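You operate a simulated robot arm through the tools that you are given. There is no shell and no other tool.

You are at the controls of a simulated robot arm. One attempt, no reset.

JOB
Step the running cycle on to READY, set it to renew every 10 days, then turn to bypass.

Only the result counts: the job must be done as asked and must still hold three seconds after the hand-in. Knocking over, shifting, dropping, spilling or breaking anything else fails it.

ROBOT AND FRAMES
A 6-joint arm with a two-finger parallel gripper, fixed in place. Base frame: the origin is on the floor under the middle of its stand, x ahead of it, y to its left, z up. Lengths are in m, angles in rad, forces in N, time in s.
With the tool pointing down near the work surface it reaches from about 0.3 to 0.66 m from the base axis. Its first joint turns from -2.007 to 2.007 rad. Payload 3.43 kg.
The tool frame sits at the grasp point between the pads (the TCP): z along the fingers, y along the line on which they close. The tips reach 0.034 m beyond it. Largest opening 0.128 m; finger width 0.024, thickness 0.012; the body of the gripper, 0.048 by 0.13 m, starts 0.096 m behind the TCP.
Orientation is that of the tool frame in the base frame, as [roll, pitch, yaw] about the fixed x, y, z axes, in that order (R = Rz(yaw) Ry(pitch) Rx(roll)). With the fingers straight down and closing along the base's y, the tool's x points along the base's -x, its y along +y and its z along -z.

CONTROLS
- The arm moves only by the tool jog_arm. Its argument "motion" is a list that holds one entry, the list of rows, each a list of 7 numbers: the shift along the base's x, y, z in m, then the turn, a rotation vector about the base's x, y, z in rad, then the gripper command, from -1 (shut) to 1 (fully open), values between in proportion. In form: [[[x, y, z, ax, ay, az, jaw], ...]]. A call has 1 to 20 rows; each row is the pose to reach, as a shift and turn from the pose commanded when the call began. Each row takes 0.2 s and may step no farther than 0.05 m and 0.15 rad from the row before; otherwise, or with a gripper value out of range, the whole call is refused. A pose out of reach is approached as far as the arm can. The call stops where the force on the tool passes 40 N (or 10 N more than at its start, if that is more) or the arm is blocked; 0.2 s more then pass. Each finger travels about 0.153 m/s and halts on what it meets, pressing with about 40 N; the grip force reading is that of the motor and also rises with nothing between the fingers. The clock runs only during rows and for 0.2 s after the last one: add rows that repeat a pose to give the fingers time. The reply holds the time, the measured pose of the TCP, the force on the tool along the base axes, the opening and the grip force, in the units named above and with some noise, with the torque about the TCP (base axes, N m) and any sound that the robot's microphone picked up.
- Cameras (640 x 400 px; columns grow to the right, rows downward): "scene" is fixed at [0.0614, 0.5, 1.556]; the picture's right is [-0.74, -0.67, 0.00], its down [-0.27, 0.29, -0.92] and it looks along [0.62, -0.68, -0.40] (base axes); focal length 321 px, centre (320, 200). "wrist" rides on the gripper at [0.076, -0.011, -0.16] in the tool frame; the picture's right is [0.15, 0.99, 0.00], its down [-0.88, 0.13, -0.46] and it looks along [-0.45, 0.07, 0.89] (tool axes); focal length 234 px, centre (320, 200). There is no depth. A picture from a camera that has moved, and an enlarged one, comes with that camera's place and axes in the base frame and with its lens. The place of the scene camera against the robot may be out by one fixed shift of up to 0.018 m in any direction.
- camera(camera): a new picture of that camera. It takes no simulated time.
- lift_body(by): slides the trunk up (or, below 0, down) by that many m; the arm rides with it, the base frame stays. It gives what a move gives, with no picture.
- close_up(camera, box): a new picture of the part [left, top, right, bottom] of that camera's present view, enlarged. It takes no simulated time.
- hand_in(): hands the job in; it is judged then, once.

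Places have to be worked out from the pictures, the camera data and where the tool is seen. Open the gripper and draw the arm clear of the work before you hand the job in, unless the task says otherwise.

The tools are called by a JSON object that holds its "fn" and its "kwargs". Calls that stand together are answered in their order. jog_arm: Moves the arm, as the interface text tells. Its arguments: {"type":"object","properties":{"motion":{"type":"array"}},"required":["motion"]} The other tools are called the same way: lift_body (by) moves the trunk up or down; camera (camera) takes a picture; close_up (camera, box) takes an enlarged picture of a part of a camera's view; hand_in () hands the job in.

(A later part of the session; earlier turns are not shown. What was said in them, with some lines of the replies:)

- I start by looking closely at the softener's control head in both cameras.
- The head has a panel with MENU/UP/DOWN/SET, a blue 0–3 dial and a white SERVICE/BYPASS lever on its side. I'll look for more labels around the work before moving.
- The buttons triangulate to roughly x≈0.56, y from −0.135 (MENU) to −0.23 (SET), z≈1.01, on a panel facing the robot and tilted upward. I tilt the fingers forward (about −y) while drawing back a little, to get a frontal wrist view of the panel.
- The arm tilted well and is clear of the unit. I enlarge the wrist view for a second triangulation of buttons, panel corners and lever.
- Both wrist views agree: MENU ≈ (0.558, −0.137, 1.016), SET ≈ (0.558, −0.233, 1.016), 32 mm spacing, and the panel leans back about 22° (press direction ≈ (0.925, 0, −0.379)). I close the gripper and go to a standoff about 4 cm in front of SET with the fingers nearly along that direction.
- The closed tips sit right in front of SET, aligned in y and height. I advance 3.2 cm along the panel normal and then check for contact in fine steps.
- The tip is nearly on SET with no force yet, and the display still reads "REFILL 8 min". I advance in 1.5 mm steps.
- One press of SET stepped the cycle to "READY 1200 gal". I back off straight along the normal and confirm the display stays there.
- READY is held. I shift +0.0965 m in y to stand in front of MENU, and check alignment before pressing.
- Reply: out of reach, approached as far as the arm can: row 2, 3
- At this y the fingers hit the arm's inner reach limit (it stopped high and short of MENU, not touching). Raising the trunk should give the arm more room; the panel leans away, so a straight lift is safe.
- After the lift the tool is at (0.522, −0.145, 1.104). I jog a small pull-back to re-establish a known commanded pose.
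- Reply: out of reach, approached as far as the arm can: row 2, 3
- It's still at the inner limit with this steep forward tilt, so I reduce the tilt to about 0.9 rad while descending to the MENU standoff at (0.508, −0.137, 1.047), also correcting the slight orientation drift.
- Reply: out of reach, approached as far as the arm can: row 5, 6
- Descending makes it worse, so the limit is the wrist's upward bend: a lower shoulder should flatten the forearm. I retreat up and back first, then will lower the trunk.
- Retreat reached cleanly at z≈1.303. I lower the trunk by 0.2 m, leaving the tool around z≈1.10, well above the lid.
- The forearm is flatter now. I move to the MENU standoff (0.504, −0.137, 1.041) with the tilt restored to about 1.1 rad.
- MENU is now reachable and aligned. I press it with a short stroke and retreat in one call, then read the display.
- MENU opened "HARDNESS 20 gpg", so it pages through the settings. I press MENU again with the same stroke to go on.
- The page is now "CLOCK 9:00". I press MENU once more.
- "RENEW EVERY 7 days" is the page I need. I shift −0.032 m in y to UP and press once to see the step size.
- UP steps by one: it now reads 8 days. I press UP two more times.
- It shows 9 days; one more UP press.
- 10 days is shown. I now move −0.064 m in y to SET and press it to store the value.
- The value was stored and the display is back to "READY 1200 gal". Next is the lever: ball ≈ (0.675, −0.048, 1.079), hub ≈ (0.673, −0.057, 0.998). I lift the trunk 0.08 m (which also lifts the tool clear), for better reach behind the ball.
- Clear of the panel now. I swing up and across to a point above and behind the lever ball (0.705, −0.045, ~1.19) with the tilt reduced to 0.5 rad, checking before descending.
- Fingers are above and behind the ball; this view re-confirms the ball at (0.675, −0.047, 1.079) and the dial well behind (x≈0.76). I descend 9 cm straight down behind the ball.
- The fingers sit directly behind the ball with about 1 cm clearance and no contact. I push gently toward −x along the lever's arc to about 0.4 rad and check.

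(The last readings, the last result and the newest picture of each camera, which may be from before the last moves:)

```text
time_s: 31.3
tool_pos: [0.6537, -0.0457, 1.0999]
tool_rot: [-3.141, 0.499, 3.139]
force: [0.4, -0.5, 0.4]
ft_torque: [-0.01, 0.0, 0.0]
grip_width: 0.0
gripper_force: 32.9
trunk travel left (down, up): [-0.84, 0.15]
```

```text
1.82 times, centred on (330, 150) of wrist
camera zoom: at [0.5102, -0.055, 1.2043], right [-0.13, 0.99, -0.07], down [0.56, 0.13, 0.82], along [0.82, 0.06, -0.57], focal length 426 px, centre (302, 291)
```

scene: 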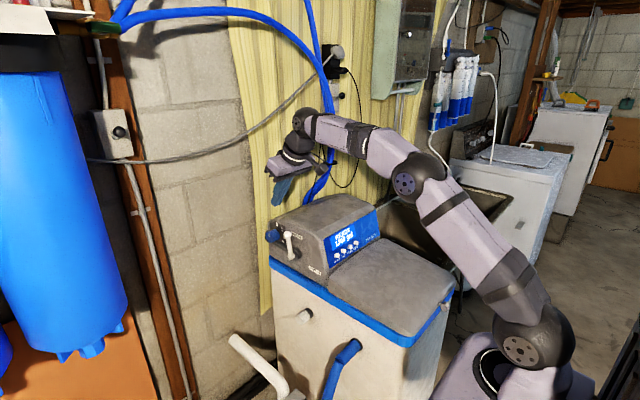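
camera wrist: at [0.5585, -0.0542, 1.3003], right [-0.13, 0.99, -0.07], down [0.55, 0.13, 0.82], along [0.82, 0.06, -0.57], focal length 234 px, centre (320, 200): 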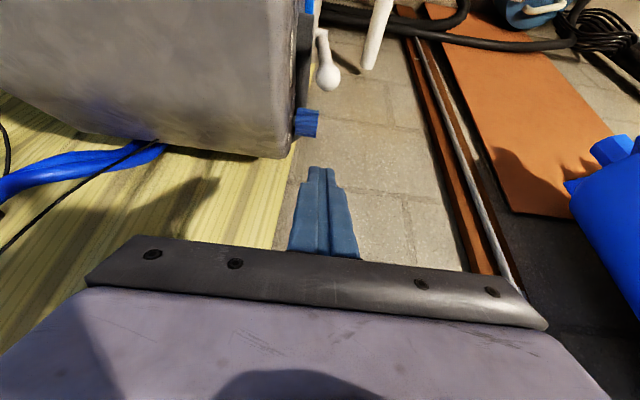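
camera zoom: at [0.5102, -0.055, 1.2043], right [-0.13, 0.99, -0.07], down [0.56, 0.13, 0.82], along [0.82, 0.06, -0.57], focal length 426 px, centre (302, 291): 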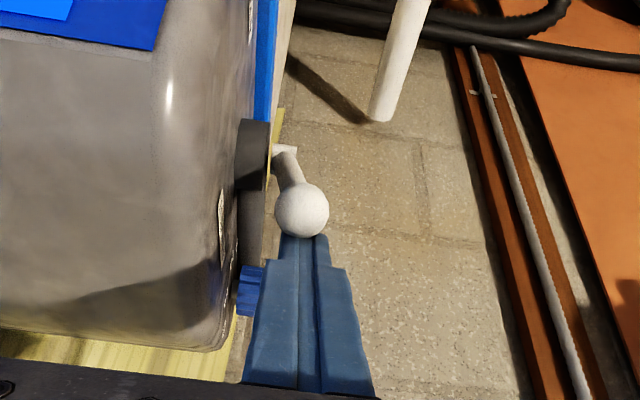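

The lever follows with almost no force (about 0.4 rad so far). I continue along the arc to about 1.0 rad, tilting the fingers with it.

{"fn": "jog_arm", "kwargs": {"motion": [[[-0.009, 0, -0.0035, 0, -0.05, 0, -1], [-0.0176, 0, -0.0068, 0, -0.1, 0, -1], [-0.0268, 0, -0.0115, 0, -0.2, 0, -1], [-0.0361, 0, -0.0162, 0, -0.3, 0, -1], [-0.0427, 0, -0.0225, 0, -0.35, 0, -1], [-0.0493, 0, -0.0288, 0, -0.4, 0, -1]]]}}

{"fn": "close_up", "kwargs": {"camera": "scene", "box": [250, 180, 410, 280]}}

{"fn": "close_up", "kwargs": {"camera": "wrist", "box": [220, 40, 440, 260]}}

```text
time_s: 32.7
tool_pos: [0.6145, -0.0307, 1.0824]
tool_rot: [3.089, 0.817, 3.14]
force: [0.7, 0.3, 0.3]
ft_torque: [0.01, -0.01, -0.02]
grip_width: 0.0
gripper_force: 32.6
out of reach, approached as far as the arm can: row 4, 5, 6
trunk travel left (down, up): [-0.84, 0.15]
```

```text
4.00 times, centred on (330, 230) of scene
camera zoom: at [0.0614, 0.5, 1.556], right [-0.74, -0.67, 0.0], down [-0.27, 0.29, -0.92], along [0.62, -0.68, -0.4], focal length 1286 px, centre (280, 80)
```

zoom: 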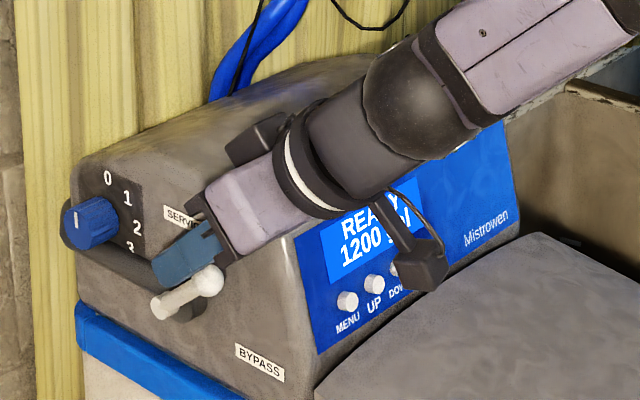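

```text
1.82 times, centred on (330, 150) of wrist
camera zoom: at [0.4467, -0.0505, 1.1349], right [-0.14, 0.99, -0.07], down [0.27, 0.11, 0.96], along [0.95, 0.11, -0.28], focal length 426 px, centre (302, 291)
```

zoom: 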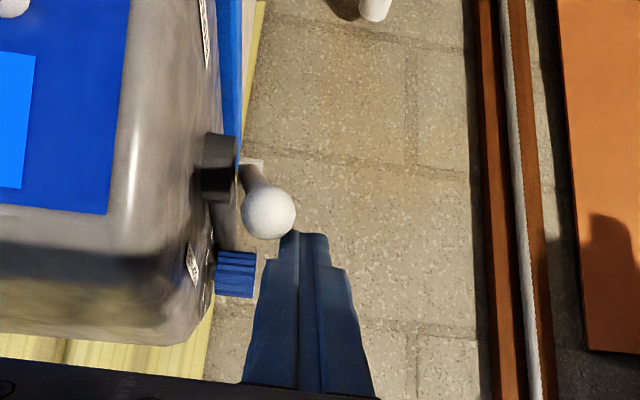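

The tilt beyond about 0.8 rad is out of reach here, so the tool drifted to y=−0.031 and rolled slightly; the lever is at about 0.8 rad. I back off upward and restore the 0.5 rad tilt and y≈−0.047, planning to press the rod down from above.

{"fn": "jog_arm", "kwargs": {"motion": [[[0.005, 0, 0.03, 0, 0, 0, -1], [0.01, -0.005, 0.045, -0.01, 0.1, -0.01, -1], [0.015, -0.01, 0.045, -0.024, 0.2, -0.024, -1], [0.018, -0.016, 0.045, -0.036, 0.317, -0.037, -1], [0.018, -0.016, 0.045, -0.036, 0.317, -0.037, -1]]]}}

{"fn": "close_up", "kwargs": {"camera": "scene", "box": [250, 180, 410, 280]}}

{"fn": "close_up", "kwargs": {"camera": "wrist", "box": [220, 40, 440, 260]}}

```text
time_s: 33.9
tool_pos: [0.6323, -0.0473, 1.1259]
tool_rot: [3.135, 0.502, 3.13]
force: [0.6, 0.7, -0.4]
ft_torque: [-0.04, 0.0, 0.01]
grip_width: 0.0
gripper_force: 33.0
trunk travel left (down, up): [-0.84, 0.15]
```

```text
4.00 times, centred on (330, 230) of scene
camera zoom: at [0.0614, 0.5, 1.556], right [-0.74, -0.67, 0.0], down [-0.27, 0.29, -0.92], along [0.62, -0.68, -0.4], focal length 1286 px, centre (280, 80)
```

zoom: 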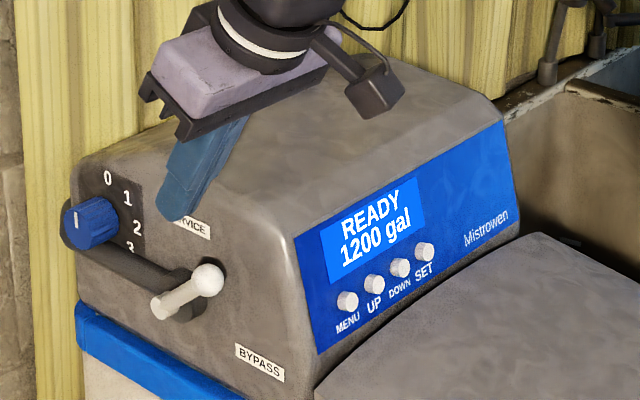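

```text
1.82 times, centred on (330, 150) of wrist
camera zoom: at [0.4899, -0.0581, 1.2301], right [-0.12, 0.99, -0.07], down [0.55, 0.12, 0.82], along [0.82, 0.06, -0.56], focal length 426 px, centre (302, 291)
```

zoom: 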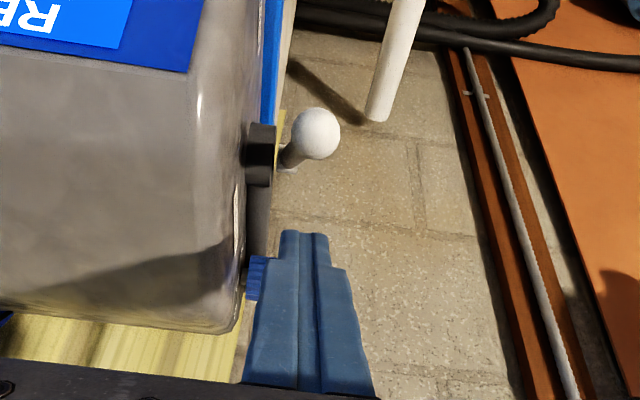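

The pose is restored; the lever stays at about 0.8 rad. I descend onto the rod and push it down along the arc to about 1.4 rad.

{"fn": "jog_arm", "kwargs": {"motion": [[[0, 0, -0.025, 0, 0, 0, -1], [0, 0, -0.04, 0, 0, 0, -1], [-0.004, 0, -0.052, 0, 0, 0, -1], [-0.0078, 0, -0.0583, 0, 0, 0, -1], [-0.0112, 0, -0.0628, 0, 0, 0, -1], [-0.0141, 0, -0.0675, 0, 0, 0, -1], [-0.0165, 0, -0.0725, 0, 0, 0, -1], [-0.0183, 0, -0.0777, 0, 0, 0, -1]]]}}

{"fn": "close_up", "kwargs": {"camera": "scene", "box": [250, 180, 410, 280]}}

{"fn": "close_up", "kwargs": {"camera": "wrist", "box": [220, 40, 440, 260]}}

```text
time_s: 35.7
tool_pos: [0.617, -0.0472, 1.0489]
tool_rot: [3.136, 0.501, 3.132]
force: [0.4, 0.1, 0.2]
ft_torque: [-0.01, -0.04, 0.01]
grip_width: 0.0
gripper_force: 33.8
trunk travel left (down, up): [-0.84, 0.15]
```

```text
4.00 times, centred on (330, 230) of scene
camera zoom: at [0.0614, 0.5, 1.556], right [-0.74, -0.67, 0.0], down [-0.27, 0.29, -0.92], along [0.62, -0.68, -0.4], focal length 1286 px, centre (280, 80)
```

zoom: 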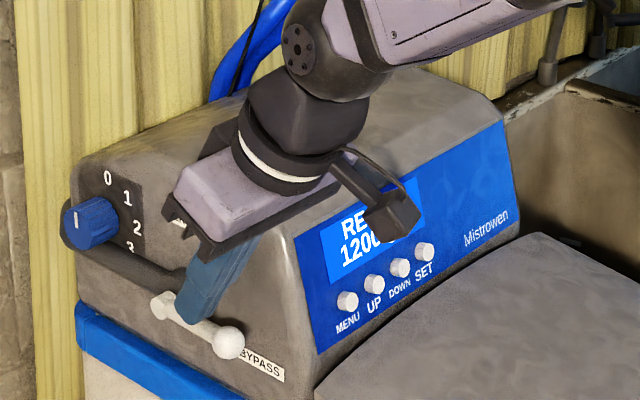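

```text
1.82 times, centred on (330, 150) of wrist
camera zoom: at [0.4733, -0.0575, 1.1516], right [-0.12, 0.99, -0.07], down [0.55, 0.12, 0.82], along [0.82, 0.06, -0.56], focal length 426 px, centre (302, 291)
```

zoom: 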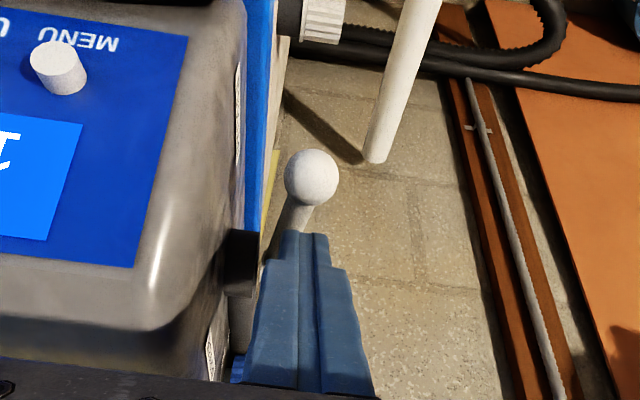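

The lever is near horizontal now (ball ≈ (0.597, ·, 1.008), φ≈1.44) and pointing just above the BYPASS label. I continue in small steps, watching for the stop.

{"fn": "jog_arm", "kwargs": {"motion": [[[-0.0014, 0, -0.0053, 0, 0, 0, -1], [-0.002, 0, -0.0092, 0, 0, 0, -1], [-0.0024, 0, -0.0136, 0, 0, 0, -1]]]}}

{"fn": "close_up", "kwargs": {"camera": "scene", "box": [250, 180, 410, 280]}}

```text
time_s: 36.5
tool_pos: [0.6142, -0.046, 1.0416]
tool_rot: [3.138, 0.518, 3.133]
force: [-0.7, 5.3, 26.5]
ft_torque: [0.1, -0.08, 0.16]
grip_width: 0.0
gripper_force: 33.4
trunk travel left (down, up): [-0.84, 0.15]
```

```text
4.00 times, centred on (330, 230) of scene
camera zoom: at [0.0614, 0.5, 1.556], right [-0.74, -0.67, 0.0], down [-0.27, 0.29, -0.92], along [0.62, -0.68, -0.4], focal length 1286 px, centre (280, 80)
```

zoom: 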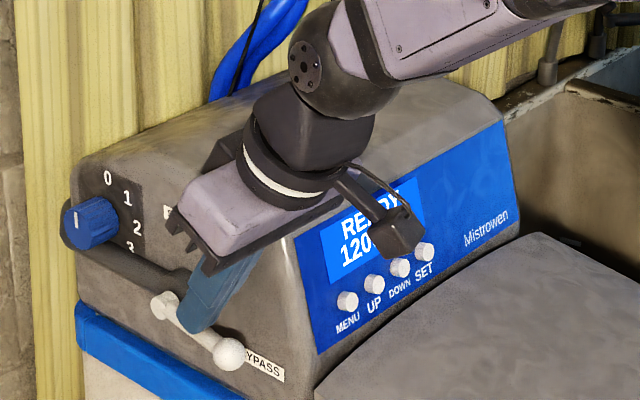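

The upward reaction of 26 N shows the lever is on its end stop at 90°, pointing at BYPASS. I lift straight off it and check that it stays.

{"fn": "jog_arm", "kwargs": {"motion": [[[0, 0, 0.01, 0, 0, 0, -1], [0, 0, 0.03, 0, 0, 0, -1], [0, 0, 0.07, 0, 0, 0, -1], [0, 0, 0.11, 0, 0, 0, -1], [0, 0, 0.15, 0, 0, 0, -1]]]}}

{"fn": "close_up", "kwargs": {"camera": "scene", "box": [250, 180, 410, 280]}}

```text
time_s: 37.7
tool_pos: [0.6116, -0.048, 1.1854]
tool_rot: [3.138, 0.502, 3.133]
force: [-0.4, 0.1, -0.2]
ft_torque: [0.03, -0.01, 0.03]
grip_width: 0.0002
gripper_force: 33.4
trunk travel left (down, up): [-0.84, 0.15]
```

```text
4.00 times, centred on (330, 230) of scene
camera zoom: at [0.0614, 0.5, 1.556], right [-0.74, -0.67, 0.0], down [-0.27, 0.29, -0.92], along [0.62, -0.68, -0.4], focal length 1286 px, centre (280, 80)
```

zoom: 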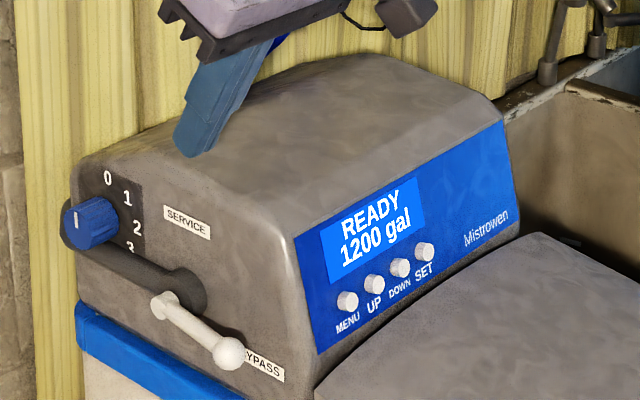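

The lever stays on BYPASS, the display reads READY, and the dial is untouched. I draw the arm back and up, then open the gripper in free space.

{"fn": "jog_arm", "kwargs": {"motion": [[[0, 0, 0.04, 0, 0, 0, -1], [-0.04, 0, 0.06, 0, 0.1, 0, -1], [-0.085, 0, 0.07, 0, 0.2, 0, -1], [-0.13, 0, 0.07, 0, 0.3, 0, -1], [-0.175, 0, 0.07, 0, 0.4, 0, -1], [-0.22, 0, 0.07, 0, 0.49, 0, 0], [-0.22, 0, 0.07, 0, 0.49, 0, 1], [-0.22, 0, 0.07, 0, 0.49, 0, 1], [-0.22, 0, 0.07, 0, 0.49, 0, 1]]]}}

{"fn": "camera", "kwargs": {"camera": "scene"}}

{"fn": "close_up", "kwargs": {"camera": "scene", "box": [250, 180, 410, 280]}}

```text
time_s: 39.7
tool_pos: [0.394, -0.047, 1.253]
tool_rot: [3.142, 0.01, 3.132]
force: [0.1, -0.2, 0.1]
ft_torque: [-0.01, -0.02, -0.01]
grip_width: 0.1281
gripper_force: 0.0
trunk travel left (down, up): [-0.84, 0.15]
```

```text
taken
```

scene: 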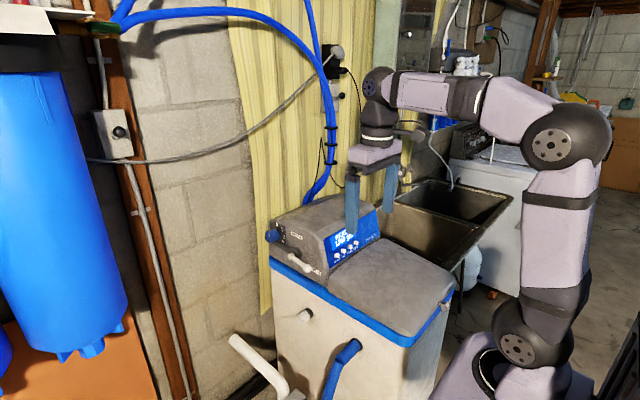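

```text
4.00 times, centred on (330, 230) of scene
camera zoom: at [0.0614, 0.5, 1.556], right [-0.74, -0.67, 0.0], down [-0.27, 0.29, -0.92], along [0.62, -0.68, -0.4], focal length 1286 px, centre (280, 80)
```

zoom: 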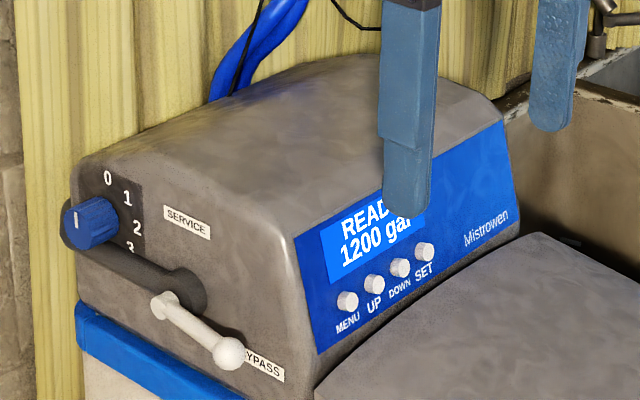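

The arm is clear with the gripper open, the display shows READY, 10 days was stored with SET, and the lever rests at BYPASS. I hand the job in.

{"fn": "hand_in", "kwargs": {}}

```text
The job is handed in.
```

I stepped the cycle to READY, set it to renew every 10 days, and turned the lever to BYPASS. The job is handed in; the hand-in reply gave no verdict.

- **Cycle:** one press of SET took the display from "REFILL 8 min" to "READY 1200 gal". It still read READY when I handed in.
- **Renewal interval:** I went through MENU to "RENEW EVERY 7 days", pressed UP three times to reach 10, and pressed SET. The display then returned to READY. I did not reopen the menu to confirm the stored value, because I wanted the lever to stay the last action.
- **Bypass:** I pushed the lever down to its end stop, about 90° from SERVICE. It stayed there after I let go.

I left the blue dial, hardness and clock unchanged. The arm is drawn back clear of the unit with the gripper open.
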